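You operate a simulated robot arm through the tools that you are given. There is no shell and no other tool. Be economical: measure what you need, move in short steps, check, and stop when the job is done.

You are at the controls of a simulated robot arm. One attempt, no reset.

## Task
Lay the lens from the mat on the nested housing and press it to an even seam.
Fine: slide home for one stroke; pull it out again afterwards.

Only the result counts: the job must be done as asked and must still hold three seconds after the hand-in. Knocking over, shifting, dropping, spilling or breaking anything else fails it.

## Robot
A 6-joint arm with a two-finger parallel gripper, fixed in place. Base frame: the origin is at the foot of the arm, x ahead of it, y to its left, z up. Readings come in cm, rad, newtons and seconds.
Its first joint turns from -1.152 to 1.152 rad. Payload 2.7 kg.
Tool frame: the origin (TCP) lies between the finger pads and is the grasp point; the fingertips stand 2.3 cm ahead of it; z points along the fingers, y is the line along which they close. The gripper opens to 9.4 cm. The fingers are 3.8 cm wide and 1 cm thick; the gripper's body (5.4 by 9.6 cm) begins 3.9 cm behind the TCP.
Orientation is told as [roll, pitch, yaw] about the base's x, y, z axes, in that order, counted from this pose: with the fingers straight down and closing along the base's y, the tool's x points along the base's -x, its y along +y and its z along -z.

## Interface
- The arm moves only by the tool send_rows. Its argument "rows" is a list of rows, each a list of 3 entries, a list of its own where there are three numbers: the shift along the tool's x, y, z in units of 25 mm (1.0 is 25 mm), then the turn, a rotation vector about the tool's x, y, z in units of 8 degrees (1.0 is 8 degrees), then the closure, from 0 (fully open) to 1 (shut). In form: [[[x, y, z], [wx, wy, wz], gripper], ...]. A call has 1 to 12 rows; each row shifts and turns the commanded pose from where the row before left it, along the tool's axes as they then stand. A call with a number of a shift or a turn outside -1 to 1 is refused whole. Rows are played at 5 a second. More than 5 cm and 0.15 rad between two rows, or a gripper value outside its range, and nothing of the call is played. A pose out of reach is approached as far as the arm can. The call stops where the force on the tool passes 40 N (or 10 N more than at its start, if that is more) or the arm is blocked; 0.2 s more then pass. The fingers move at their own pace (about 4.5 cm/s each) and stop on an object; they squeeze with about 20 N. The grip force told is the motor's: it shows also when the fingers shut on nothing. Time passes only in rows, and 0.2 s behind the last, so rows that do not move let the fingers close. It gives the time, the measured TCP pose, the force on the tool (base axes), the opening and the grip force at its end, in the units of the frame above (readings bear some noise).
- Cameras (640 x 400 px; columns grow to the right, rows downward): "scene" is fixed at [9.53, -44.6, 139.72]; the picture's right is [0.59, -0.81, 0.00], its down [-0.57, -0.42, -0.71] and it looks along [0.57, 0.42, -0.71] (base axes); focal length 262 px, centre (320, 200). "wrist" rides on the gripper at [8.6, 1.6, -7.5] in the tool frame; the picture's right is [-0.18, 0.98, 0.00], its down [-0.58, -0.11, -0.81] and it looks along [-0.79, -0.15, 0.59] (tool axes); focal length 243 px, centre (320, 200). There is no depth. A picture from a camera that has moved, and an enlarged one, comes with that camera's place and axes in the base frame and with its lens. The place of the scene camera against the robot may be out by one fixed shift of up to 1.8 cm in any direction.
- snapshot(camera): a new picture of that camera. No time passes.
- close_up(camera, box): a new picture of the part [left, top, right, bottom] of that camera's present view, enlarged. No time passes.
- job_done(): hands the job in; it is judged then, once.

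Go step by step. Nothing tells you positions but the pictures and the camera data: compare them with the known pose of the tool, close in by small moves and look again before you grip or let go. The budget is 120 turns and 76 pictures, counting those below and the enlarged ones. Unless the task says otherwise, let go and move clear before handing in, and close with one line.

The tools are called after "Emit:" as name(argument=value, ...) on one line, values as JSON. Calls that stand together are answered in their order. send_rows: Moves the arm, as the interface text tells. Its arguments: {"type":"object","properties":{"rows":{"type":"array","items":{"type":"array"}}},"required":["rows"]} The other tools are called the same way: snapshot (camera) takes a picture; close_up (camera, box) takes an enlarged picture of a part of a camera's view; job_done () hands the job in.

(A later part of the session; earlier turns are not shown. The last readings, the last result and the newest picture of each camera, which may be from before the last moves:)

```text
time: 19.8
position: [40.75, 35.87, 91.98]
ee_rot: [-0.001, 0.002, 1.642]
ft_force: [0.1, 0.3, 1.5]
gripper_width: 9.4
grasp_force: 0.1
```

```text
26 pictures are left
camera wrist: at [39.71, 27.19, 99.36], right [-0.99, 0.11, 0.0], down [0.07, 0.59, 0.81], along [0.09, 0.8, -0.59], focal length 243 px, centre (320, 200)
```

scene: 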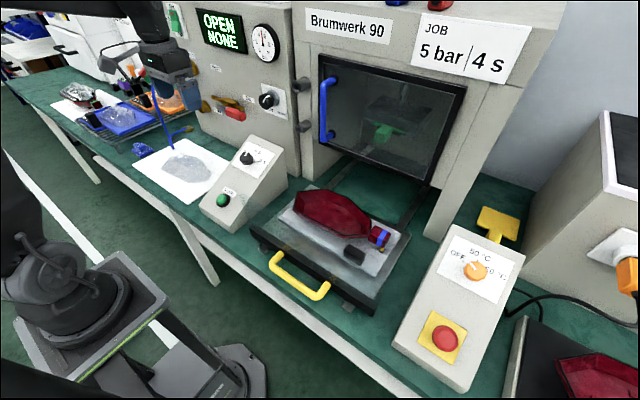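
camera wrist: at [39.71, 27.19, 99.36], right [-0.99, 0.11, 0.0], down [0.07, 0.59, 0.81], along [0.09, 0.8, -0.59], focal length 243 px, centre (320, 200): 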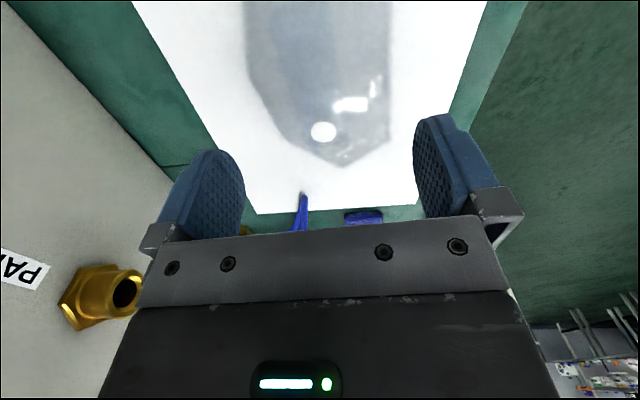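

Rail centred between the fingers. Lowering with the gripper fully open, tips to just below the rail's top.

Emit:
send_rows(rows=[[[0, -0.08, 0.6], [0, 0, 0], 0], [[0, 0, 0.6], [0, 0, 0], 0], [[0, 0, 0.6], [0, 0, 0], 0], [[0, 0, 0.4], [0, 0, 0], 0], [[0, 0, 0.2], [0, 0, 0], 0]])

Emit:
snapshot(camera="wrist")

```text
time: 21.0
position: [40.91, 35.8, 86.09]
ee_rot: [0.001, 0.001, 1.643]
ft_force: [0.1, -0.4, 0.2]
gripper_width: 9.38
grasp_force: 0.0
```

```text
25 pictures are left
camera wrist: at [39.91, 27.12, 93.45], right [-0.99, 0.11, 0.0], down [0.07, 0.59, 0.81], along [0.09, 0.8, -0.59], focal length 243 px, centre (320, 200)
```

wrist: 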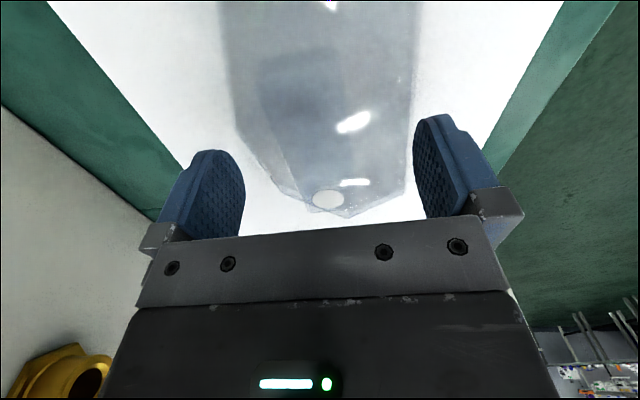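

Rail lies centred between the pads with tips about 1 cm below it. Closing.

Emit:
send_rows(rows=[[[0, 0, 0], [0, 0, 0], 0.4], [[0, 0, 0], [0, 0, 0], 0.55], [[0, 0, 0], [0, 0, 0], 0.55], [[0, 0, 0], [0, 0, 0], 0.55]])

```text
time: 22.0
position: [40.96, 35.84, 86.0]
ee_rot: [-0.001, -0.002, 1.643]
ft_force: [-0.2, 0.0, -0.3]
gripper_width: 4.21
grasp_force: 0.0
```

Emit:
send_rows(rows=[[[0, 0, 0], [0, 0, 0], 0.65], [[0, 0, 0], [0, 0, 0], 1], [[0, 0, 0], [0, 0, 0], 1], [[0, 0, 0], [0, 0, 0], 1], [[0, 0, 0], [0, 0, 0], 1]])

Emit:
snapshot(camera="wrist")

```text
time: 23.2
position: [41.02, 35.77, 86.06]
ee_rot: [-0.001, 0.0, 1.64]
ft_force: [-0.1, 0.6, 1.7]
gripper_width: 3.32
grasp_force: 20.3
```

```text
24 pictures are left
camera wrist: at [39.92, 27.12, 93.48], right [-0.99, 0.11, 0.0], down [0.07, 0.59, 0.81], along [0.09, 0.8, -0.59], focal length 243 px, centre (320, 200)
```

wrist: 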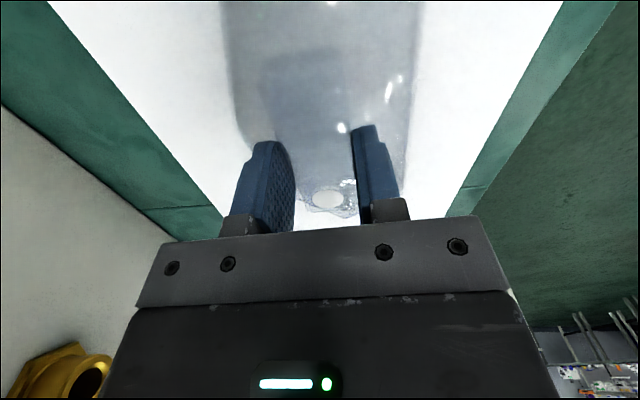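

Gripped at 3.3 cm with full force. Lifting a little and checking that the lens comes level.

Emit:
send_rows(rows=[[[0, 0, -0.2], [0, 0, 0], 1], [[0, 0, -0.4], [0, 0, 0], 1], [[0, 0, -0.8], [0, 0, 0], 1], [[0, 0, -1], [0, 0, 0], 1], [[0, 0, -1], [0, 0, 0], 1], [[0, 0, -1], [0, 0, 0], 1], [[0, 0, -1], [0, 0, 0], 1], [[0, 0, -1], [0, 0, 0], 1], [[0, 0, -1], [0, 0, 0], 1], [[0, 0, -1], [0, 0, 0], 1]])

Emit:
snapshot(camera="scene")

```text
time: 25.4
position: [40.89, 35.98, 106.98]
ee_rot: [0.0, 0.0, 1.642]
ft_force: [-0.2, -0.1, -0.2]
gripper_width: 0.0
grasp_force: 19.6
```

```text
23 pictures are left
```

scene: 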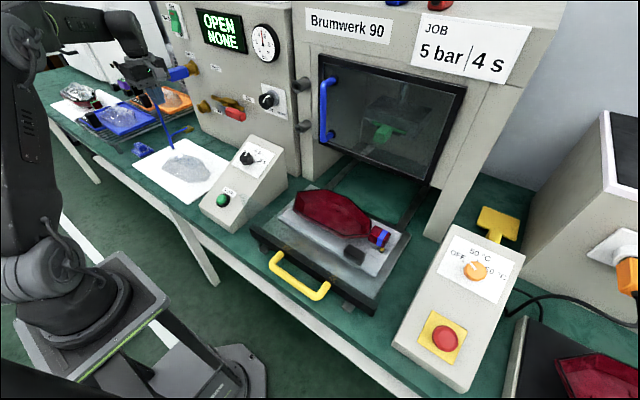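

The lens slipped out of the fingers on lifting and is still on the mat. I look at it again.

Emit:
send_rows(rows=[[[0.6, 0, 0.8], [0, 0, 0], 0], [[0.6, 0, 0.8], [0, 0, 0], 0], [[0.6, 0, 0.8], [0, 0, 0], 0], [[0, 0, 0.8], [0, 0, 0], 0], [[0, 0, 0.8], [0, 0, 0], 0]])

Emit:
close_up(camera="wrist", box=[240, 20, 400, 200])

```text
time: 26.6
position: [41.06, 31.28, 97.0]
ee_rot: [-0.002, -0.001, 1.642]
ft_force: [-0.1, -0.6, 0.4]
gripper_width: 9.38
grasp_force: 0.1
```

```text
2.22 times, centred on (320, 110) of wrist
camera zoom: at [40.07, 22.68, 104.3], right [-0.99, 0.11, 0.0], down [0.07, 0.59, 0.81], along [0.09, 0.8, -0.59], focal length 539 px, centre (320, 400)
```

zoom: 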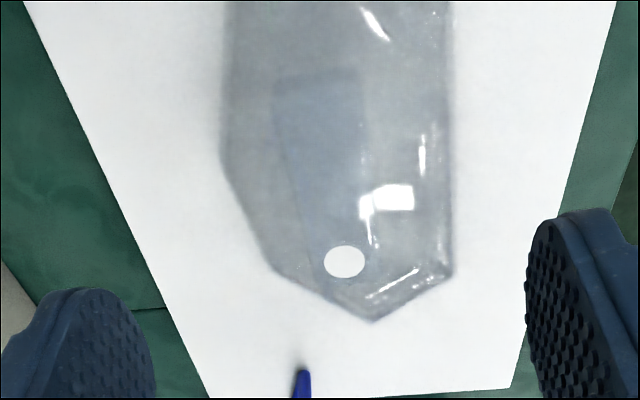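

The lens is where it was; the bite was probably too shallow. I probe the width at a deeper height.

Emit:
send_rows(rows=[[[-0.9, 0, 0.5], [0, 0, 0], 0], [[-0.9, 0, 0.5], [0, 0, 0], 0], [[0, 0, 1], [0, 0, 0], 0], [[0, 0, 1], [0, 0, 0], 0], [[0, 0, 1], [0, 0, 0], 0], [[0, 0, 0.64], [0, 0, 0], 0], [[0, 0, 0.1], [0, 0, 0], 0.6], [[0, 0, 0], [0, 0, 0], 1], [[0, 0, 0], [0, 0, 0], 1], [[0, 0, 0], [0, 0, 0], 1], [[0, 0, 0], [0, 0, 0], 1]])

```text
time: 29.0
position: [41.06, 36.11, 85.39]
ee_rot: [-0.008, -0.005, 1.645]
ft_force: [8.5, 5.7, 15.9]
gripper_width: 3.35
grasp_force: 20.6
```

Same width deeper down, so the rail has upright walls; tips now just touch the dome. Lift slowly in small steps.

Emit:
send_rows(rows=[[[0, 0, -0.05], [0, 0, 0], 1], [[0, 0, -0.1], [0, 0, 0], 1], [[0, 0, -0.1], [0, 0, 0], 1], [[0, 0, -0.15], [0, 0, 0], 1], [[0, 0, -0.2], [0, 0, 0], 1], [[0, 0, 0], [0, 0, 0], 1]])

Emit:
snapshot(camera="wrist")

```text
time: 30.4
position: [40.93, 35.89, 86.7]
ee_rot: [0.0, -0.001, 1.641]
ft_force: [-0.7, 0.2, -0.7]
gripper_width: 3.37
grasp_force: 19.9
```

```text
21 pictures are left
camera wrist: at [39.86, 27.2, 94.13], right [-0.99, 0.11, 0.0], down [0.07, 0.59, 0.81], along [0.09, 0.8, -0.59], focal length 243 px, centre (320, 200)
```

wrist: 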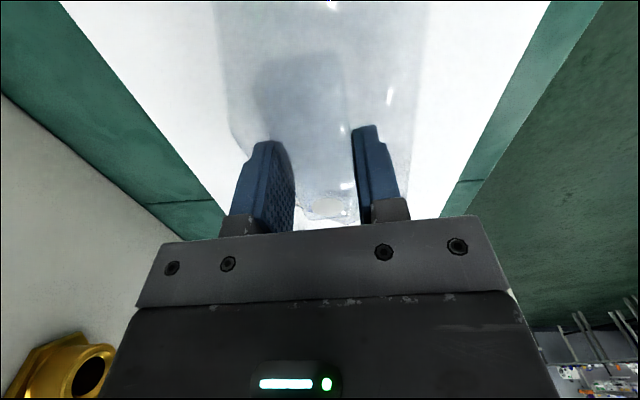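

Emit:
send_rows(rows=[[[0, 0, -0.2], [0, 0, 0], 1], [[0, 0, -0.2], [0, 0, 0], 1], [[0, 0, -0.2], [0, 0, 0], 1], [[0, 0, -0.2], [0, 0, 0], 1], [[0, 0, -0.2], [0, 0, 0], 1]])

Emit:
snapshot(camera="wrist")

```text
time: 31.6
position: [40.86, 35.82, 89.09]
ee_rot: [0.0, -0.001, 1.641]
ft_force: [0.4, 0.3, -1.4]
gripper_width: 3.39
grasp_force: 20.1
```

```text
20 pictures are left
camera wrist: at [39.86, 27.25, 96.55], right [-0.99, 0.11, 0.0], down [0.07, 0.59, 0.81], along [0.09, 0.8, -0.59], focal length 243 px, centre (320, 200)
```

wrist: 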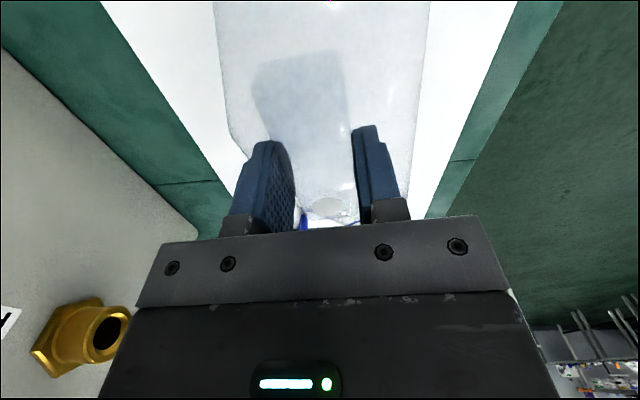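

The lens is in hand and level. Lifting clear and carrying it toward the housing (target about (47.3, −21.5)).

Emit:
send_rows(rows=[[[0, 0, -0.4], [0, 0, 0], 1], [[0, 0, -0.7], [0, 0, 0], 1], [[0, 0, -0.8], [0, 0, 0], 1], [[0, 0, -0.8], [0, 0, 0], 1], [[0, 0, -0.8], [0, 0, 0], 1], [[0, 0, -0.8], [0, 0, 0], 1], [[0, 0, -0.8], [0, 0, 0], 1], [[0, 0, -0.8], [0, 0, 0], 1], [[0, 0, -0.8], [0, 0, 0], 1], [[0, 0, -0.4], [0, 0, 0], 1]])

Emit:
send_rows(rows=[[[0.3, 0, 0], [0, 0, 0], 1], [[0.6, 0.06, 0], [0, 0, 0], 1], [[0.8, 0.06, 0], [0, 0, 0], 1], [[0.8, 0.06, 0], [0, 0, 0], 1], [[0.8, 0.06, 0], [0, 0, 0], 1], [[0.8, 0.06, 0], [0, 0, 0], 1], [[0.8, 0.06, 0], [0, 0, 0], 1], [[0.8, 0.06, 0], [0, 0, 0], 1], [[0.8, 0.06, 0], [0, 0, 0], 1], [[0.8, 0.06, 0], [0, 0, 0], 1], [[0.8, 0.06, 0], [0, 0, 0], 1], [[0.8, 0.06, 0], [0, 0, 0], 1]])

Emit:
send_rows(rows=[[[0.8, 0.06, 0], [0, 0, 0], 1], [[0.8, 0.06, 0], [0, 0, 0], 1], [[0.8, 0.06, 0], [0, 0, 0], 1], [[0.8, 0.06, 0], [0, 0, 0], 1], [[0.8, 0.06, 0], [0, 0, 0], 1], [[0.8, 0.06, 0], [0, 0, 0], 1], [[0.8, 0.06, 0], [0, 0, 0], 1], [[0.8, 0.06, 0], [0, 0, 0], 1], [[0.8, 0.06, 0], [0, 0, 0], 1], [[0.8, 0.06, 0], [0, 0, 0], 1], [[0.8, 0.06, 0], [0, 0, 0], 1], [[0.4, 0.06, 0], [0, 0, 0], 1]])

```text
time: 33.8
position: [41.0, 35.84, 106.98]
ee_rot: [0.0, -0.001, 1.64]
ft_force: [-0.1, 0.6, -0.2]
gripper_width: 3.35
grasp_force: 20.1
```

```text
time: 36.4
position: [40.98, 13.41, 106.88]
ee_rot: [0.0, 0.002, 1.643]
ft_force: [-0.5, -0.4, -0.8]
gripper_width: 3.37
grasp_force: 20.0
```

```text
time: 39.0
position: [40.69, -9.64, 106.72]
ee_rot: [0.0, -0.001, 1.642]
ft_force: [-0.4, -0.1, -0.6]
gripper_width: 3.39
grasp_force: 19.6
```

Emit:
send_rows(rows=[[[0.8, 0, 0.3], [0, 0, 0], 1], [[0.8, 0, 0.3], [0, 0, 0], 1], [[0.8, 0, 0.3], [0, 0, 0], 1], [[0.8, 0, 0.3], [0, 0, 0], 1], [[0.8, 0, 0.3], [0, 0, 0], 1], [[0.8, -0.5, 0.3], [0, 0, 0], 1], [[0.14, -0.6, 0], [0, 0, 0], 1], [[0, -0.6, 0], [0, 0, 0], 1], [[0, -0.6, 0], [0, 0, 0], 1]])

Emit:
snapshot(camera="wrist")

Emit:
close_up(camera="scene", box=[250, 130, 430, 260])

```text
time: 41.0
position: [47.47, -21.44, 102.53]
ee_rot: [0.0, 0.001, 1.642]
ft_force: [-0.4, 0.1, -1.2]
gripper_width: 3.37
grasp_force: 19.6
```

```text
19 pictures are left
camera wrist: at [46.3, -30.03, 109.92], right [-0.99, 0.11, 0.0], down [0.07, 0.59, 0.81], along [0.09, 0.8, -0.59], focal length 243 px, centre (320, 200)
```

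wrist: 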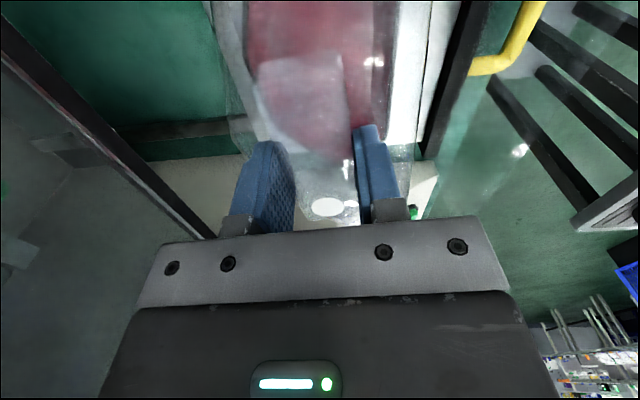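

```text
3.08 times, centred on (340, 195) of scene
camera zoom: at [9.53, -44.6, 139.72], right [0.59, -0.81, 0.0], down [-0.57, -0.42, -0.71], along [0.57, 0.42, -0.71], focal length 806 px, centre (258, 215)
```

zoom: 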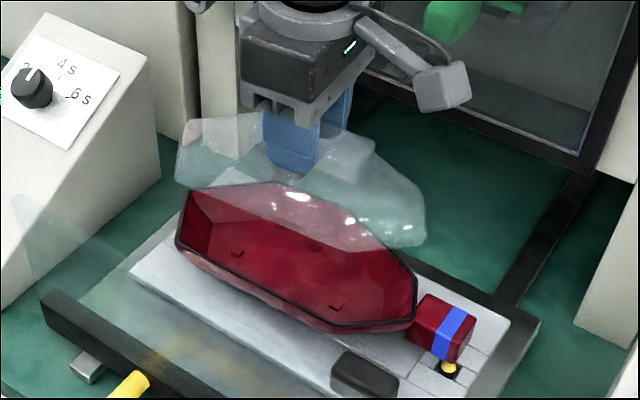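

The lens hovers about 8 cm above the housing, roughly aligned. Lowering most of the way, then I'll compare edges.

Emit:
send_rows(rows=[[[0, 0, 0.5], [0, 0, 0], 1], [[0, 0, 0.5], [0, 0, 0], 1], [[0, 0, 0.5], [0, 0, 0], 1], [[0, 0, 0.5], [0, 0, 0], 1], [[0, 0, 0.3], [0, 0, 0], 1]])

Emit:
close_up(camera="scene", box=[280, 155, 400, 245])

Emit:
close_up(camera="wrist", box=[200, 0, 440, 150])

```text
time: 42.2
position: [47.33, -21.41, 96.69]
ee_rot: [-0.001, 0.0, 1.64]
ft_force: [0.4, 0.9, -0.5]
gripper_width: 3.39
grasp_force: 19.9
```

```text
4.44 times, centred on (340, 200) of scene
camera zoom: at [9.53, -44.6, 139.72], right [0.59, -0.81, 0.0], down [-0.57, -0.42, -0.71], along [0.57, 0.42, -0.71], focal length 1164 px, centre (231, 200)
```

zoom: 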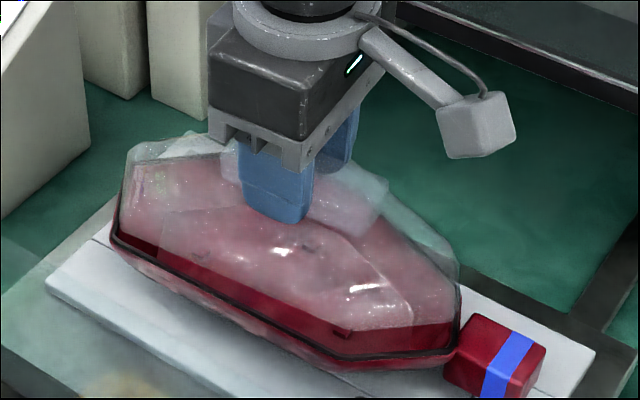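

```text
2.67 times, centred on (320, 75) of wrist
camera zoom: at [46.31, -30.11, 104.0], right [-0.99, 0.11, 0.0], down [0.07, 0.59, 0.81], along [0.09, 0.8, -0.59], focal length 647 px, centre (320, 533)
```

zoom: 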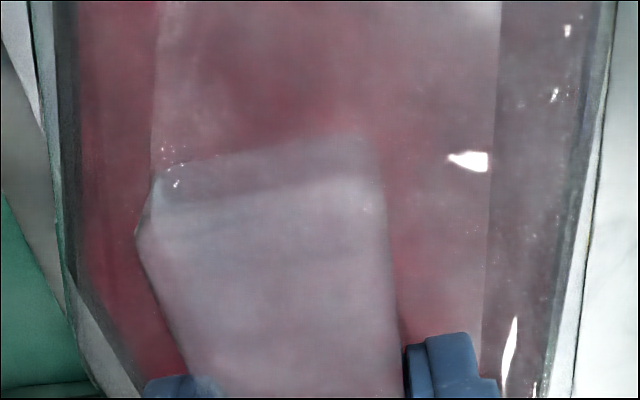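

Wrist view indicates good sideways alignment and about 1.4 cm of gap left. I lower another 0.8 cm and zoom on both ends.

Emit:
send_rows(rows=[[[0, 0, 0.16], [0, 0, 0], 1], [[0, 0, 0.16], [0, 0, 0], 1], [[0, 0, 0], [0, 0, 0], 1]])

Emit:
close_up(camera="scene", box=[330, 190, 394, 240])

Emit:
close_up(camera="scene", box=[284, 170, 348, 220])

```text
time: 43.0
position: [47.51, -21.52, 95.79]
ee_rot: [0.001, 0.0, 1.643]
ft_force: [0.2, -0.3, -0.9]
gripper_width: 3.33
grasp_force: 19.9
```

```text
8.00 times, centred on (362, 215) of scene
camera zoom: at [9.53, -44.6, 139.72], right [0.59, -0.81, 0.0], down [-0.57, -0.42, -0.71], along [0.57, 0.42, -0.71], focal length 2094 px, centre (-16, 80)
```

zoom: 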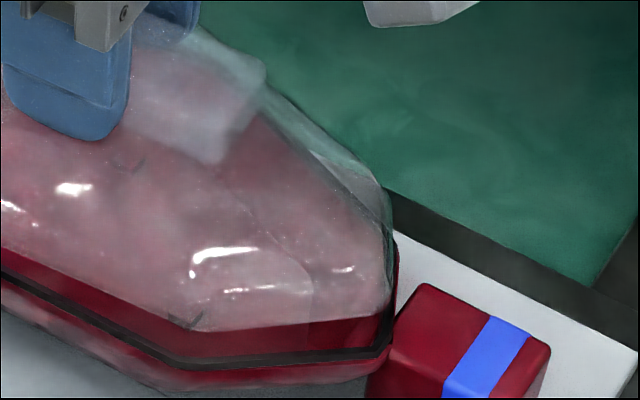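

```text
8.00 times, centred on (316, 195) of scene
camera zoom: at [9.53, -44.6, 139.72], right [0.59, -0.81, 0.0], down [-0.57, -0.42, -0.71], along [0.57, 0.42, -0.71], focal length 2094 px, centre (352, 240)
```

zoom: 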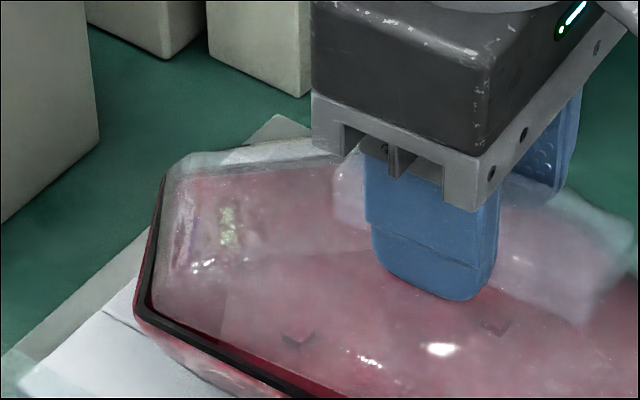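

Edges line up to within a couple of millimetres. Lowering in 1 mm steps until it touches.

Emit:
send_rows(rows=[[[0, 0, 0.06], [0, 0, 0], 1], [[0, 0, 0.06], [0, 0, 0], 1], [[0, 0, 0.06], [0, 0, 0], 1], [[0, 0, 0.06], [0, 0, 0], 1], [[0, 0, 0.06], [0, 0, 0], 1], [[0, 0, 0], [0, 0, 0], 1]])

```text
time: 44.4
position: [47.36, -21.35, 95.09]
ee_rot: [-0.002, -0.001, 1.641]
ft_force: [0.3, -1.4, -0.4]
gripper_width: 3.36
grasp_force: 20.3
```

Emit:
send_rows(rows=[[[0, 0, 0.04], [0, 0, 0], 1], [[0, 0, 0.04], [0, 0, 0], 1], [[0, 0, 0.04], [0, 0, 0], 1], [[0, 0, 0], [0, 0, 0], 1]])

Emit:
close_up(camera="scene", box=[284, 165, 396, 245])

```text
time: 45.4
position: [47.4, -21.42, 94.75]
ee_rot: [-0.001, 0.0, 1.641]
ft_force: [-0.2, -0.9, 1.5]
gripper_width: 3.37
grasp_force: 20.3
```

```text
5.00 times, centred on (340, 205) of scene
camera zoom: at [9.53, -44.6, 139.72], right [0.59, -0.81, 0.0], down [-0.57, -0.42, -0.71], along [0.57, 0.42, -0.71], focal length 1309 px, centre (220, 175)
```

zoom: 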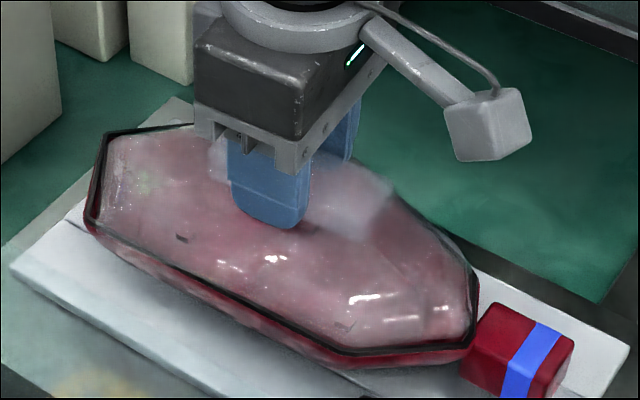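

Nearly down. Two enlarged views of the ends for fine alignment.

Emit:
close_up(camera="scene", box=[292, 182, 332, 222])

Emit:
close_up(camera="scene", box=[340, 200, 380, 240])

```text
10.00 times, centred on (312, 202) of scene
camera zoom: at [9.53, -44.6, 139.72], right [0.59, -0.81, 0.0], down [-0.57, -0.42, -0.71], along [0.57, 0.42, -0.71], focal length 2618 px, centre (400, 180)
```

zoom: 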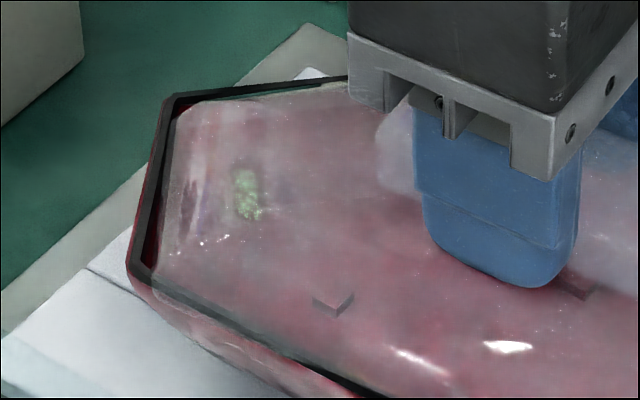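

```text
10.00 times, centred on (360, 220) of scene
camera zoom: at [9.53, -44.6, 139.72], right [0.59, -0.81, 0.0], down [-0.57, -0.42, -0.71], along [0.57, 0.42, -0.71], focal length 2618 px, centre (-80, 0)
```

zoom: 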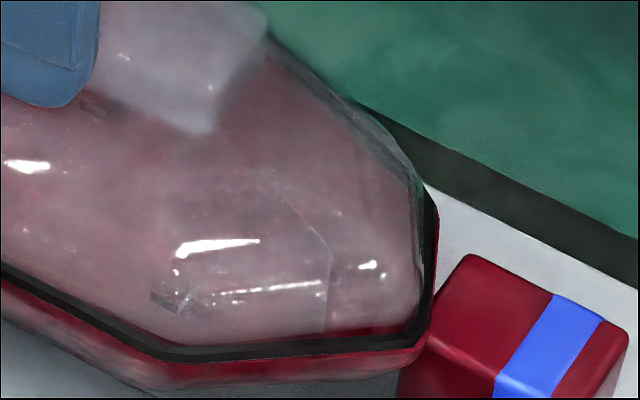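

The lens needs about 1° clockwise and 1–2 mm in +x/+y. I apply that and lower to contact.

Emit:
send_rows(rows=[[[-0.044, -0.06, 0], [0, 0, 0.12], 1], [[0, 0, 0.04], [0, 0, 0], 1], [[0, 0, 0.04], [0, 0, 0], 1], [[0, 0, 0.04], [0, 0, 0], 1], [[0, 0, 0], [0, 0, 0], 1]])

```text
time: 46.6
position: [47.58, -21.32, 94.68]
ee_rot: [-0.004, 0.0, 1.626]
ft_force: [-1.7, 0.0, 27.5]
gripper_width: 3.35
grasp_force: 20.1
```

Contact made (27 N). I relieve the pressure and let go.

Emit:
send_rows(rows=[[[0, 0, -0.06], [0, 0, 0], 1], [[0, 0, 0], [0, 0, 0], 1]])

Emit:
send_rows(rows=[[[0, 0, 0], [0, 0, 0], 0.6], [[0, 0, 0], [0, 0, 0], 0.4], [[0, 0, 0], [0, 0, 0], 0.3], [[0, 0, 0], [0, 0, 0], 0.3], [[0, 0, -0.5], [0, 0, 0], 0.3], [[0, 0, -1], [0, 0, 0], 0.3], [[0, 0, -1], [0, 0, 0], 0.3], [[0.5, 0.5, -1], [0, 0, 0], 0.3], [[0.5, 1, 0], [0, 0, 0], 0.3], [[0, 1, 0], [0, 0, 0], 0.3]])

Emit:
close_up(camera="scene", box=[284, 165, 396, 245])

```text
time: 47.2
position: [47.47, -21.3, 94.65]
ee_rot: [-0.004, 0.001, 1.623]
ft_force: [1.8, -1.7, 18.0]
gripper_width: 3.36
grasp_force: 19.7
```

```text
time: 49.4
position: [41.4, -24.06, 103.36]
ee_rot: [-0.001, 0.0, 1.626]
ft_force: [0.4, 0.7, -0.7]
gripper_width: 6.6
grasp_force: 0.1
```

```text
5.00 times, centred on (340, 205) of scene
camera zoom: at [9.53, -44.6, 139.72], right [0.59, -0.81, 0.0], down [-0.57, -0.42, -0.71], along [0.57, 0.42, -0.71], focal length 1309 px, centre (220, 175)
```

zoom: 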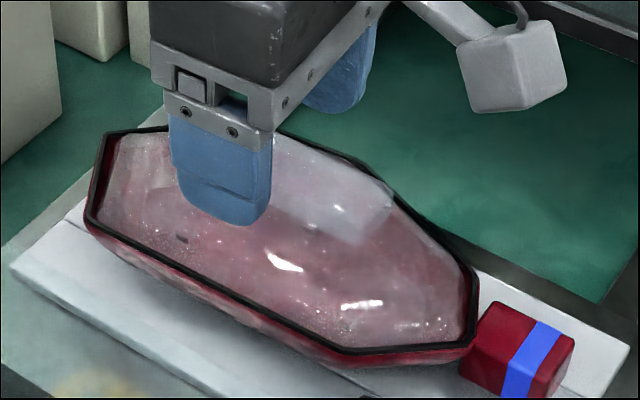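

The lens sits evenly within the black rim all around. Next I back off and turn the tool to look at the yellow handle and the guard.

Emit:
send_rows(rows=[[[0, 1, 0], [0, 0, 0], 0.3], [[0, 1, 0], [0, 0, 0], 0.3], [[0, 1, 0], [0, 0, 0], 0.3], [[0, 1, 0], [0, 0, 0], 0.3], [[0, 1, 0], [0, 0, 0], 0.3]])

Emit:
send_rows(rows=[[[0, 0, 0], [0, 0, 0.97], 0.3], [[0, 0, 0], [0, 0, 0.97], 0.3], [[0, 0, 0], [0, 0, 0.97], 0.3], [[0, 0, 0], [0, 0, 0.97], 0.3], [[0, 0, 0], [0, 0, 0.97], 0.3], [[0, 0, 0], [0, 0, 0.97], 0.3], [[0, 0, 0], [0, 0, 0.97], 0.3], [[0, 0, 0], [0, 0, 0.97], 0.3], [[0, 0, 0], [0, 0, 0.97], 0.3], [[0, 0, 0], [0, 0, 0.97], 0.3], [[0, 0, 0], [0, 0, 0.97], 0.3], [[0, 0, 0], [0, 0, 0.97], 0.3]])

Emit:
snapshot(camera="wrist")

```text
time: 50.6
position: [28.76, -24.75, 103.17]
ee_rot: [0.001, -0.001, 1.624]
ft_force: [0.3, 0.2, -0.5]
gripper_width: 6.57
grasp_force: 0.1
```

```text
time: 53.2
position: [29.05, -24.79, 103.4]
ee_rot: [0.0, 0.0, -0.005]
ft_force: [-0.1, -0.8, -0.5]
gripper_width: 6.61
grasp_force: 0.1
```

```text
9 pictures are left
camera wrist: at [20.21, -23.05, 110.81], right [0.19, 0.98, 0.0], down [0.58, -0.11, 0.81], along [0.79, -0.15, -0.59], focal length 243 px, centre (320, 200)
```

wrist: 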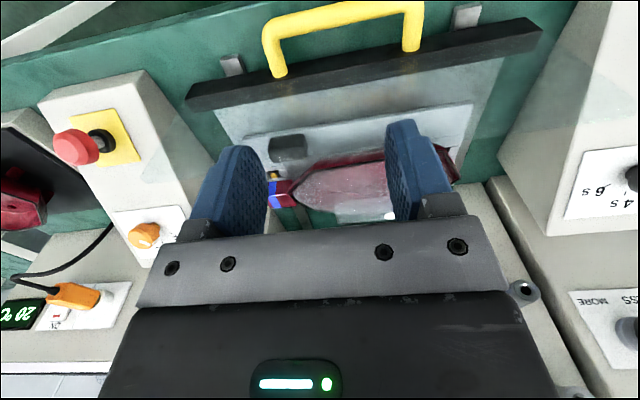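

Handle bar is at about (29, −22.5, 82.7) with a 3 cm gap to the front panel. I'll hook the rear finger into that gap with the gripper fully open (closing line along x), usable for both push and pull.

Emit:
send_rows(rows=[[[0, 0, 0], [0, 0, -0.93], 0], [[0, 0, 0], [0, 0, -0.93], 0], [[0, 0, 0], [0, 0, -0.93], 0], [[0, 0, 0], [0, 0, -0.93], 0], [[0, 0, 0], [0, 0, -0.93], 0], [[0, 0, 0], [0, 0, -0.93], 0], [[0, 0, 0], [0, 0, -0.93], 0], [[0, 0, 0], [0, 0, -0.93], 0], [[0, 0, 0], [0, 0, -0.93], 0], [[0, 0, 0], [0, 0, -0.93], 0], [[0, 0, 0], [0, 0, -0.93], 0], [[0, 0, 0], [0, 0, -0.93], 0]])

Emit:
send_rows(rows=[[[-0.45, 0.6, 0.8], [0, 0, 0], 0], [[-0.45, 0.6, 0.8], [0, 0, 0], 0], [[0, 0, 0.8], [0, 0, 0], 0], [[0, 0, 0.8], [0, 0, 0], 0], [[0, 0, 0.6], [0, 0, 0], 0]])

```text
time: 55.8
position: [28.88, -24.83, 103.41]
ee_rot: [0.0, -0.001, 1.56]
ft_force: [0.4, 0.2, 0.2]
gripper_width: 9.4
grasp_force: 0.1
```

```text
time: 57.0
position: [25.79, -22.56, 93.92]
ee_rot: [0.0, 0.0, 1.558]
ft_force: [0.2, -0.6, -0.2]
gripper_width: 9.37
grasp_force: 0.1
```

Emit:
close_up(camera="scene", box=[220, 190, 400, 310])

```text
3.33 times, centred on (310, 250) of scene
camera zoom: at [9.53, -44.6, 139.72], right [0.59, -0.81, 0.0], down [-0.57, -0.42, -0.71], along [0.57, 0.42, -0.71], focal length 873 px, centre (353, 33)
```

zoom: 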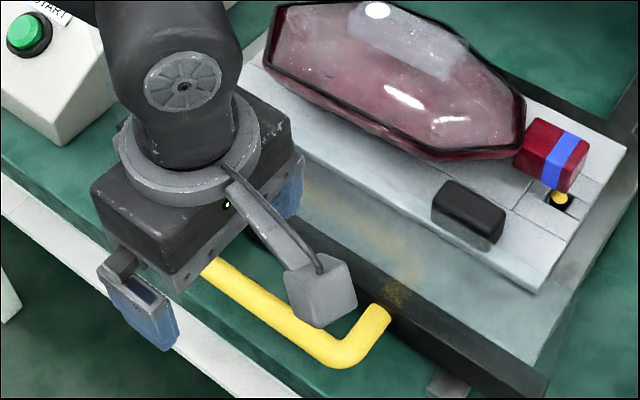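

The gripper straddles the bar. Descending so the rear finger goes into the handle gap.

Emit:
send_rows(rows=[[[0, 0, 0.8], [0, 0, 0], 0], [[0, 0, 0.8], [0, 0, 0], 0], [[0, 0, 0.8], [0, 0, 0], 0], [[0, 0, 0.5], [0, 0, 0], 0], [[0, 0, 0.5], [0, 0, 0], 0], [[0, 0, 0.5], [0, 0, 0], 0], [[0, 0, 0], [0, 0, 0], 0]])

```text
time: 58.6
position: [25.79, -22.61, 84.12]
ee_rot: [0.0, -0.001, 1.558]
ft_force: [0.6, -0.5, -0.2]
gripper_width: 9.39
grasp_force: 0.1
```

Emit:
send_rows(rows=[[[0, -0.3, 0], [0, 0, 0], 0], [[0, -0.3, 0], [0, 0, 0], 0], [[0, -0.3, 0], [0, 0, 0], 0], [[0, -0.3, 0], [0, 0, 0], 0], [[0, 0, 0], [0, 0, 0], 0]])

```text
time: 59.8
position: [29.04, -22.65, 84.19]
ee_rot: [0.0, 0.0, 1.557]
ft_force: [-1.0, -1.1, 0.2]
gripper_width: 9.37
grasp_force: 0.0
```

Emit:
send_rows(rows=[[[0, -0.2, 0], [0, 0, 0], 0], [[0, -0.3, 0], [0, 0, 0], 0], [[0, -0.3, 0], [0, 0, 0], 0], [[0, -0.3, 0], [0, 0, 0], 0], [[0, -0.3, 0], [0, 0, 0], 0], [[0, -0.2, 0], [0, 0, 0], 0], [[0, -0.1, 0], [0, 0, 0], 0]])

Emit:
close_up(camera="scene", box=[200, 100, 440, 280])

```text
time: 61.4
position: [33.18, -22.62, 84.25]
ee_rot: [0.0, 0.0, 1.556]
ft_force: [-2.0, 0.4, 0.1]
gripper_width: 9.3
grasp_force: 0.0
```

```text
2.22 times, centred on (320, 190) of scene
camera zoom: at [9.53, -44.6, 139.72], right [0.59, -0.81, 0.0], down [-0.57, -0.42, -0.71], along [0.57, 0.42, -0.71], focal length 582 px, centre (320, 222)
```

zoom: 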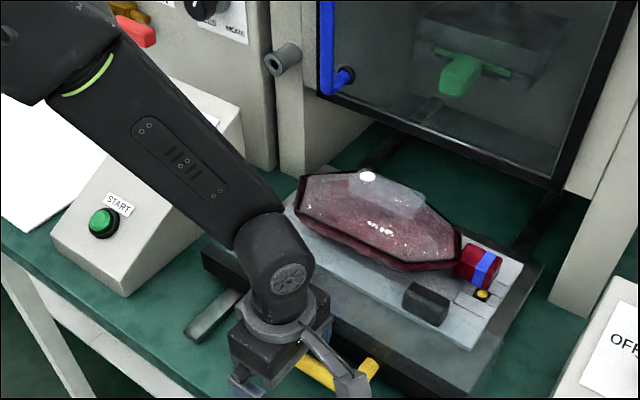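

The slide runs freely with the lens undisturbed. Pushing on.

Emit:
send_rows(rows=[[[0, -0.2, 0], [0, 0, 0], 0], [[0, -0.3, 0], [0, 0, 0], 0], [[0, -0.3, 0], [0, 0, 0], 0], [[0, -0.3, 0], [0, 0, 0], 0], [[0, -0.3, 0], [0, 0, 0], 0], [[0, -0.3, 0], [0, 0, 0], 0], [[0, -0.3, 0], [0, 0, 0], 0], [[0, -0.3, 0], [0, 0, 0], 0], [[0, -0.3, 0], [0, 0, 0], 0], [[0, -0.3, 0], [0, 0, 0], 0], [[0, -0.2, 0], [0, 0, 0], 0], [[0, -0.1, 0], [0, 0, 0], 0]])

Emit:
send_rows(rows=[[[0, -0.2, 0], [0, 0, 0], 0], [[0, -0.3, 0], [0, 0, 0], 0], [[0, -0.3, 0], [0, 0, 0], 0], [[0, -0.3, 0], [0, 0, 0], 0], [[0, -0.3, 0], [0, 0, 0], 0], [[0, -0.2, 0], [0, 0, 0], 0], [[0, -0.1, 0], [0, 0, 0], 0], [[0, 0, 0], [0, 0, 0], 0]])

```text
time: 64.0
position: [41.04, -22.59, 84.24]
ee_rot: [-0.001, 0.0, 1.558]
ft_force: [-1.6, -1.8, 1.1]
gripper_width: 9.32
grasp_force: 0.2
```

```text
time: 65.8
position: [45.46, -22.72, 84.17]
ee_rot: [0.0, -0.001, 1.558]
ft_force: [-1.9, -1.4, -0.7]
gripper_width: 9.32
grasp_force: 0.0
```

Emit:
send_rows(rows=[[[0, -0.15, 0], [0, 0, 0], 0], [[0, -0.2, 0], [0, 0, 0], 0], [[0, -0.2, 0], [0, 0, 0], 0], [[0, -0.2, 0], [0, 0, 0], 0], [[0, -0.2, 0], [0, 0, 0], 0], [[0, -0.1, 0], [0, 0, 0], 0], [[0, 0, 0], [0, 0, 0], 0]])

Emit:
close_up(camera="scene", box=[190, 0, 450, 240])

```text
time: 67.4
position: [48.02, -22.7, 84.32]
ee_rot: [0.001, 0.0, 1.557]
ft_force: [-1.9, -1.7, -1.3]
gripper_width: 9.31
grasp_force: 0.1
```

```text
1.67 times, centred on (320, 120) of scene
camera zoom: at [9.53, -44.6, 139.72], right [0.59, -0.81, 0.0], down [-0.57, -0.42, -0.71], along [0.57, 0.42, -0.71], focal length 436 px, centre (320, 333)
```

zoom: 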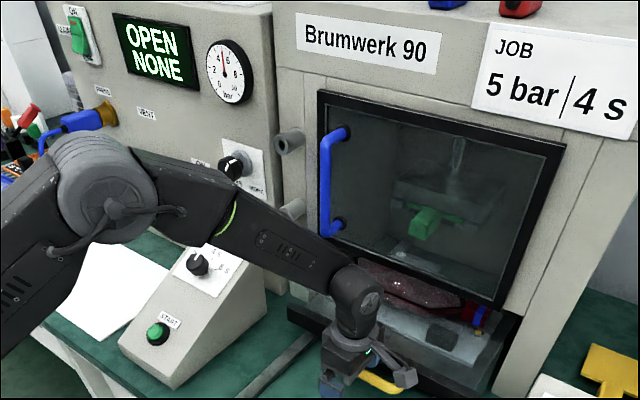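

Still OPEN, so not home yet. Continuing in small steps, watching force.

Emit:
send_rows(rows=[[[0, -0.2, 0], [0, 0, 0], 0], [[0, -0.2, 0], [0, 0, 0], 0], [[0, -0.2, 0], [0, 0, 0], 0], [[0, -0.1, 0], [0, 0, 0], 0], [[0, 0, 0], [0, 0, 0], 0]])

Emit:
send_rows(rows=[[[0, -0.15, 0], [0, 0, 0], 0], [[0, -0.15, 0], [0, 0, 0], 0], [[0, -0.15, 0], [0, 0, 0], 0], [[0, -0.15, 0], [0, 0, 0], 0], [[0, 0, 0], [0, 0, 0], 0]])

```text
time: 68.6
position: [49.78, -22.84, 84.34]
ee_rot: [0.002, 0.001, 1.558]
ft_force: [-1.7, -0.2, 0.7]
gripper_width: 9.31
grasp_force: 0.1
```

```text
time: 69.8
position: [51.3, -22.84, 84.17]
ee_rot: [-0.001, 0.0, 1.558]
ft_force: [-1.9, 0.5, 0.3]
gripper_width: 9.36
grasp_force: 0.1
```

Emit:
send_rows(rows=[[[0, -0.15, 0], [0, 0, 0], 0], [[0, -0.15, 0], [0, 0, 0], 0], [[0, -0.15, 0], [0, 0, 0], 0], [[0, -0.15, 0], [0, 0, 0], 0], [[0, 0, 0], [0, 0, 0], 0]])

Emit:
close_up(camera="scene", box=[190, 0, 450, 240])

```text
time: 71.0
position: [52.92, -22.88, 84.26]
ee_rot: [-0.003, 0.001, 1.558]
ft_force: [0.3, -0.2, -0.1]
gripper_width: 9.41
grasp_force: 0.1
```

```text
1.67 times, centred on (320, 120) of scene
camera zoom: at [9.53, -44.6, 139.72], right [0.59, -0.81, 0.0], down [-0.57, -0.42, -0.71], along [0.57, 0.42, -0.71], focal length 436 px, centre (320, 333)
```

zoom: 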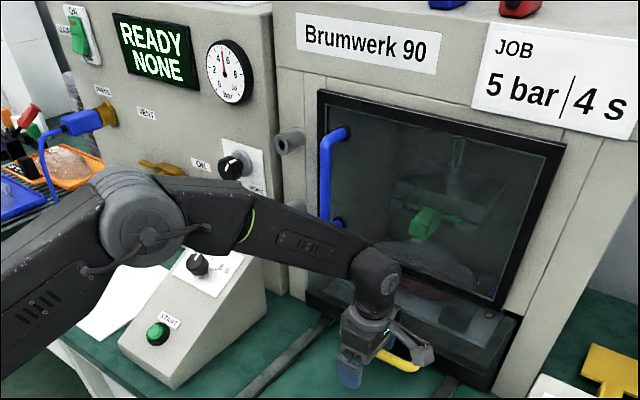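

The display shows READY: the slide is home. I free the finger from the handle, lift and back away.

Emit:
send_rows(rows=[[[0, 0.2, 0], [0, 0, 0], 0], [[0, 0.14, 0], [0, 0, 0], 0], [[0, 0, -0.5], [0, 0, 0], 0], [[0, 0, -0.8], [0, 0, 0], 0], [[0, 0, -0.8], [0, 0, 0], 0], [[0, 0.8, 0], [0, 0, 0], 0], [[0, 1, 0], [0, 0, 0], 0], [[0, 1, 0], [0, 0, 0], 0], [[0, 1, 0], [0, 0, 0], 0], [[0, 1, 0], [0, 0, 0], 0], [[0, 1, 0], [0, 0, 0], 0], [[0, 1, 0], [0, 0, 0], 0]])

Emit:
send_rows(rows=[[[0, 0.6, -1], [0, 0, 0], 1], [[0, 0.6, -1], [0, 0, 0], 1], [[0, 0, -1], [0, 0, 0], 1], [[-1, 0, -1], [0, 0, 0], 1], [[-1, 0, 0], [0, 0, 0], 1], [[-1, 0, 0], [0, 0, 0], 1], [[-1, 0, 0], [0, 0, 0], 1], [[-1, 0, 0], [0, 0, 0], 1], [[-1, 0, 0], [0, 0, 0], 1], [[-1, 0, 0], [0, 0, 0], 1], [[-1, 0, 0], [0, 0, 0], 1], [[-1, 0, 0], [0, 0, 0], 1]])

```text
time: 73.6
position: [34.94, -22.64, 89.65]
ee_rot: [-0.001, 0.0, 1.559]
ft_force: [-0.4, -0.7, -0.3]
gripper_width: 9.38
grasp_force: 0.2
```

```text
time: 76.2
position: [32.27, -0.21, 99.29]
ee_rot: [0.0, 0.0, 1.557]
ft_force: [0.3, 1.1, 0.4]
gripper_width: 0.0
grasp_force: 20.1
```

Emit:
snapshot(camera="wrist")

```text
4 pictures are left
camera wrist: at [30.43, -8.65, 106.79], right [-0.98, 0.2, 0.0], down [0.12, 0.58, 0.81], along [0.16, 0.79, -0.59], focal length 243 px, centre (320, 200)
```

wrist: 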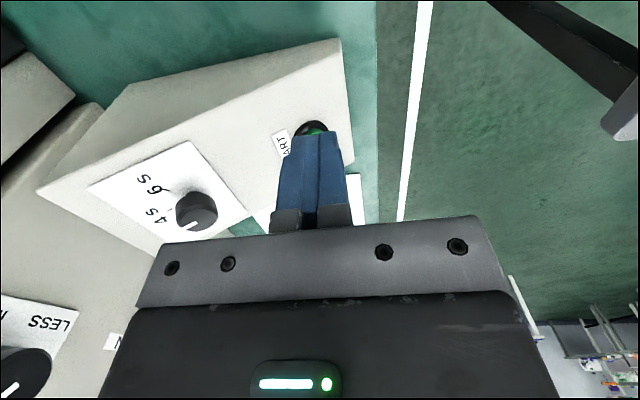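

The button is at about (34.7, 7.9, 85.3). I tilt the closed fingers to its face normal (~34°) and line up about 3 cm off it.

Emit:
send_rows(rows=[[[0, 0, 0], [0.85, 0, 0], 1], [[0, 0, 0], [0.85, 0, 0], 1], [[0, 0, 0], [0.85, 0, 0], 1], [[0, 0, 0], [0.85, 0, 0], 1], [[0, 0, 0], [0.85, 0, 0], 1], [[-0.8, 0, 0], [0, 0, 0], 1], [[-0.8, 0, 0], [0, 0, 0], 1], [[-0.8, 0, 0], [0, 0, 0], 1], [[-0.84, 0, 0], [0, 0, 0], 1]])

```text
time: 78.2
position: [34.59, 6.46, 101.78]
ee_rot: [-0.594, 0.0, 1.557]
ft_force: [0.5, 0.2, 1.0]
gripper_width: 0.01
grasp_force: 20.7
out of reach, approached as far as the arm can: row 5, 6
```

Emit:
send_rows(rows=[[[-0.112, 0.734, 0.674], [0, 0, 0], 1], [[-0.112, 0.734, 0.674], [0, 0, 0], 1], [[-0.112, 0.734, 0.674], [0, 0, 0], 1], [[-0.112, 0.734, 0.674], [0, 0, 0], 1], [[-0.112, 0.734, 0.674], [0, 0, 0], 1], [[0, 0, 0], [0, 0, 0], 1]])

```text
time: 79.6
position: [33.6, 8.41, 90.36]
ee_rot: [-0.593, -0.001, 1.56]
ft_force: [-0.5, -0.3, -0.7]
gripper_width: 0.01
grasp_force: 20.0
out of reach, approached as far as the arm can: row 1, 2
```

Emit:
send_rows(rows=[[[0.1, 0.39, 0], [0, 0, 0], 1], [[0.1, 0.38, 0], [0, 0, 0], 1], [[0, 0, 0], [0, 0, 0], 1]])

```text
time: 80.4
position: [33.51, 8.59, 89.26]
ee_rot: [-0.592, 0.004, 1.557]
ft_force: [-0.3, 0.4, 2.0]
gripper_width: 0.02
grasp_force: 20.5
out of reach, approached as far as the arm can: row 1, 2
```

The tilted pose is at the arm's inner limit, so I'll raise, untilt and press from straight above.

Emit:
send_rows(rows=[[[0, -0.56, -0.83], [0, 0, 0], 1], [[0, -0.56, -0.83], [0, 0, 0], 1], [[0, 0, 0], [-0.85, 0, 0], 1], [[0, 0, 0], [-0.85, 0, 0], 1], [[0, 0, 0], [-0.85, 0, 0], 1], [[0, 0, 0], [-0.85, 0, 0], 1], [[0, 0, 0], [-0.85, 0, 0], 1], [[0, 0, 0], [0, 0, 0], 1]])

```text
time: 82.2
position: [35.93, 6.57, 94.67]
ee_rot: [-0.163, 0.078, 1.516]
ft_force: [-0.4, 0.0, -0.3]
gripper_width: 0.01
grasp_force: 19.8
out of reach, approached as far as the arm can: row 1, 2, 4, 5, 6
```

Emit:
send_rows(rows=[[[0, 0, 0], [0, 0, 0], 1], [[0, 0, 0], [0, 0, 0], 1]])

```text
time: 82.8
position: [35.92, 6.53, 94.69]
ee_rot: [-0.166, 0.08, 1.514]
ft_force: [-0.4, 0.5, 0.2]
gripper_width: 0.01
grasp_force: 20.2
```

Emit:
send_rows(rows=[[[0, -0.6, -0.8], [0, 0, 0], 1], [[0, -0.6, -0.8], [0, 0, 0], 1], [[0, 0, 0], [0, 0, 0], 1]])

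```text
time: 83.6
position: [38.28, 6.64, 99.07]
ee_rot: [-0.164, 0.078, 1.514]
ft_force: [-0.5, -0.3, -0.3]
gripper_width: 0.0
grasp_force: 19.5
```

Emit:
send_rows(rows=[[[0, 0, 0], [-0.6, -0.28, -0.2], 1], [[0, 0, 0], [-0.57, -0.28, -0.2], 1], [[0, 0, 0], [0, 0, 0], 1]])

```text
time: 84.4
position: [38.31, 6.71, 99.11]
ee_rot: [0.003, 0.005, 1.576]
ft_force: [0.2, -0.4, 0.1]
gripper_width: 0.0
grasp_force: 20.0
```

Emit:
send_rows(rows=[[[-0.24, 0.78, 0], [0, 0, 0], 1], [[-0.24, 0.78, 0], [0, 0, 0], 1], [[0, 0, 0.8], [0, 0, 0], 1], [[0, 0, 0.8], [0, 0, 0], 1], [[0, 0, 0.8], [0, 0, 0], 1], [[0, 0, 0.8], [0, 0, 0], 1], [[0, 0, 0.2], [0, 0, 0], 1], [[0, 0, 0], [0, 0, 0], 1]])

```text
time: 86.2
position: [34.35, 7.79, 90.68]
ee_rot: [0.003, 0.004, 1.577]
ft_force: [0.1, 0.7, -0.5]
gripper_width: 0.0
grasp_force: 20.0
```

Emit:
send_rows(rows=[[[0, 0, 0.16], [0, 0, 0], 1], [[0, 0, 0.16], [0, 0, 0], 1], [[0, 0, 0.16], [0, 0, 0], 1], [[0, 0, 0.16], [0, 0, 0], 1], [[0, 0, 0.08], [0, 0, 0], 1]])

```text
time: 87.3
position: [34.32, 7.83, 89.32]
ee_rot: [-0.003, 0.004, 1.579]
ft_force: [-10.7, -2.0, 20.9]
gripper_width: 0.0
grasp_force: 19.5
stopped in row 5: the force on the tool passed its limit (the readings are from after the stop); the commanded pose is now the measured one
```

Force limit reached on the button. Checking the display.

Emit:
close_up(camera="scene", box=[180, 0, 440, 210])

```text
1.90 times, centred on (310, 105) of scene
camera zoom: at [9.48, -44.61, 139.72], right [0.59, -0.81, 0.0], down [-0.57, -0.42, -0.71], along [0.57, 0.42, -0.71], focal length 499 px, centre (339, 381)
```

zoom: 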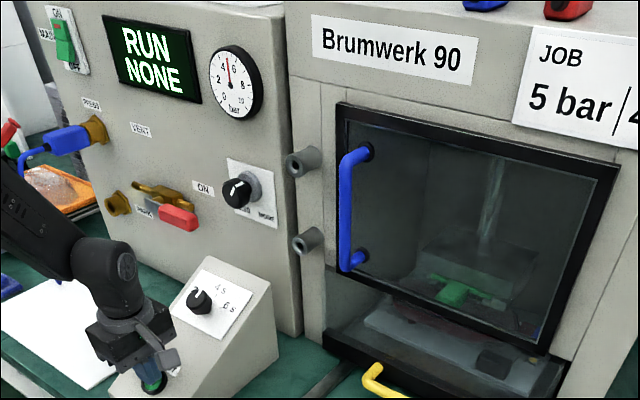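

RUN: the head is down, gauge at 5. I release the button, let the stroke finish, and return above the handle.

Emit:
send_rows(rows=[[[0, 0, -0.5], [0, 0, 0], 1], [[0, 0, -1], [0, 0, 0], 1], [[0, 0, -1], [0, 0, 0], 0], [[0, 0, -1], [0, 0, 0], 0], [[0, 0, -1], [0, 0, 0], 0], [[1, 0, 0], [0, 0, 0], 0], [[1, 0, 0], [0, 0, 0], 0], [[1, 0, 0], [0, 0, 0], 0], [[1, 0, 0], [0, 0, 0], 0], [[1, 0, 0], [0, 0, 0], 0], [[1, 0, 0], [0, 0, 0], 0], [[1, 0, 0], [0, 0, 0], 0]])

Emit:
send_rows(rows=[[[1, 0, 0], [0, 0, 0], 0], [[1, 0, 0], [0, 0, 0], 0], [[1, 0, 0], [0, 0, 0], 0], [[1, 0, 0], [0, 0, 0], 0], [[1, 0, 0], [0, 0, 0], 0], [[0.2, 0, 0.8], [0, 0, 0], 0], [[0, 0, 0.8], [0, 0, 0], 0], [[0, 0, 0.8], [0, 0, 0], 0], [[0, 0, 0.8], [0, 0, 0], 0], [[0, 0, 0.8], [0, 0, 0], 0], [[0, 0, 0], [0, 0, 0], 0], [[0, 0, 0], [0, 0, 0], 0]])

```text
time: 89.9
position: [34.63, -9.65, 100.74]
ee_rot: [-0.003, 0.005, 1.579]
ft_force: [1.3, 1.2, 0.2]
gripper_width: 9.4
grasp_force: 0.1
```

```text
time: 92.5
position: [34.72, -22.58, 90.51]
ee_rot: [-0.005, 0.005, 1.576]
ft_force: [-0.3, -0.2, 0.2]
gripper_width: 9.39
grasp_force: 0.1
```

Emit:
send_rows(rows=[[[0, -1, 0], [0, 0, 0], 0], [[0, -1, 0], [0, 0, 0], 0], [[0, -1, 0], [0, 0, 0], 0], [[0, -1, 0], [0, 0, 0], 0], [[0, -1, 0], [0, 0, 0], 0], [[0, -1, 0], [0, 0, 0], 0], [[0, -0.9, 0], [0, 0, 0], 0], [[0, 0, 0], [0, 0, 0], 0], [[0, 0, 0], [0, 0, 0], 0]])

Emit:
close_up(camera="scene", box=[180, 0, 440, 210])

```text
time: 94.5
position: [51.85, -22.55, 90.69]
ee_rot: [-0.003, 0.005, 1.578]
ft_force: [0.2, -0.1, 0.0]
gripper_width: 9.38
grasp_force: 0.1
```

```text
1.90 times, centred on (310, 105) of scene
camera zoom: at [9.53, -44.6, 139.72], right [0.59, -0.81, 0.0], down [-0.57, -0.42, -0.71], along [0.57, 0.42, -0.71], focal length 499 px, centre (339, 381)
```

zoom: 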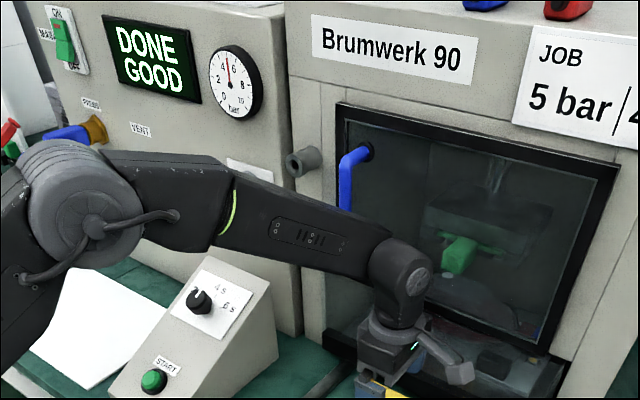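

DONE / GOOD, head is up. Lowering into the handle gap and pulling the slide out gently.

Emit:
send_rows(rows=[[[0, 0, 0.5], [0, 0, 0], 0], [[0, 0, 0.5], [0, 0, 0], 0], [[0, 0, 0.5], [0, 0, 0], 0], [[0, 0, 0.5], [0, 0, 0], 0], [[0, 0, 0.4], [0, 0, 0], 0], [[0, 0, 0.2], [0, 0, 0], 0], [[0, 0, 0], [0, 0, 0], 0]])

Emit:
send_rows(rows=[[[0, 0.15, 0], [0, 0, 0], 0], [[0, 0.2, 0], [0, 0, 0], 0], [[0, 0.2, 0], [0, 0, 0], 0], [[0, 0.2, 0], [0, 0, 0], 0], [[0, 0.2, 0], [0, 0, 0], 0], [[0, 0.2, 0], [0, 0, 0], 0], [[0, 0.2, 0], [0, 0, 0], 0]])

```text
time: 96.1
position: [51.96, -22.66, 84.18]
ee_rot: [-0.005, 0.005, 1.578]
ft_force: [0.0, -0.3, -0.8]
gripper_width: 9.41
grasp_force: 0.1
```

```text
time: 97.7
position: [48.51, -22.74, 84.14]
ee_rot: [-0.005, 0.005, 1.579]
ft_force: [2.5, 1.1, -0.8]
gripper_width: 9.41
grasp_force: 0.0
```

Force shows the bar is being pulled. Continuing out.

Emit:
send_rows(rows=[[[0, 0.25, 0], [0, 0, 0], 0], [[0, 0.3, 0], [0, 0, 0], 0], [[0, 0.3, 0], [0, 0, 0], 0], [[0, 0.3, 0], [0, 0, 0], 0], [[0, 0.3, 0], [0, 0, 0], 0], [[0, 0.3, 0], [0, 0, 0], 0], [[0, 0.3, 0], [0, 0, 0], 0], [[0, 0.3, 0], [0, 0, 0], 0], [[0, 0.3, 0], [0, 0, 0], 0], [[0, 0.3, 0], [0, 0, 0], 0], [[0, 0.3, 0], [0, 0, 0], 0], [[0, 0.2, 0], [0, 0, 0], 0]])

Emit:
send_rows(rows=[[[0, 0.25, 0], [0, 0, 0], 0], [[0, 0.3, 0], [0, 0, 0], 0], [[0, 0.3, 0], [0, 0, 0], 0], [[0, 0.3, 0], [0, 0, 0], 0], [[0, 0.3, 0], [0, 0, 0], 0], [[0, 0.3, 0], [0, 0, 0], 0], [[0, 0.3, 0], [0, 0, 0], 0], [[0, 0.3, 0], [0, 0, 0], 0], [[0, 0.3, 0], [0, 0, 0], 0], [[0, 0.3, 0], [0, 0, 0], 0], [[0, 0.2, 0], [0, 0, 0], 0], [[0, 0.1, 0], [0, 0, 0], 0]])

```text
time: 100.3
position: [39.92, -22.6, 84.17]
ee_rot: [-0.003, 0.005, 1.579]
ft_force: [2.2, 1.3, -0.3]
gripper_width: 9.41
grasp_force: 0.0
```

```text
time: 102.9
position: [31.83, -22.71, 84.1]
ee_rot: [-0.004, 0.005, 1.579]
ft_force: [2.8, 0.8, -0.7]
gripper_width: 9.42
grasp_force: 0.1
```

Emit:
send_rows(rows=[[[0, 0.25, 0], [0, 0, 0], 0], [[0, 0.3, 0], [0, 0, 0], 0], [[0, 0.3, 0], [0, 0, 0], 0], [[0, 0.3, 0], [0, 0, 0], 0], [[0, 0.3, 0], [0, 0, 0], 0], [[0, 0.3, 0], [0, 0, 0], 0], [[0, 0.25, 0], [0, 0, 0], 0], [[0, 0.15, 0], [0, 0, 0], 0], [[0, 0.1, 0], [0, 0, 0], 0], [[0, 0, 0], [0, 0, 0], 0]])

Emit:
send_rows(rows=[[[0, 0.08, 0], [0, 0, 0], 0], [[0, 0.08, 0], [0, 0, 0], 0], [[0, 0.08, 0], [0, 0, 0], 0], [[0, 0, 0], [0, 0, 0], 0]])

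```text
time: 105.1
position: [26.02, -22.55, 84.0]
ee_rot: [-0.004, 0.006, 1.578]
ft_force: [0.2, -0.1, 0.0]
gripper_width: 9.42
grasp_force: 0.2
```

```text
time: 106.1
position: [25.58, -22.56, 84.12]
ee_rot: [-0.004, 0.006, 1.579]
ft_force: [2.1, 0.4, 0.4]
gripper_width: 9.39
grasp_force: 0.1
```

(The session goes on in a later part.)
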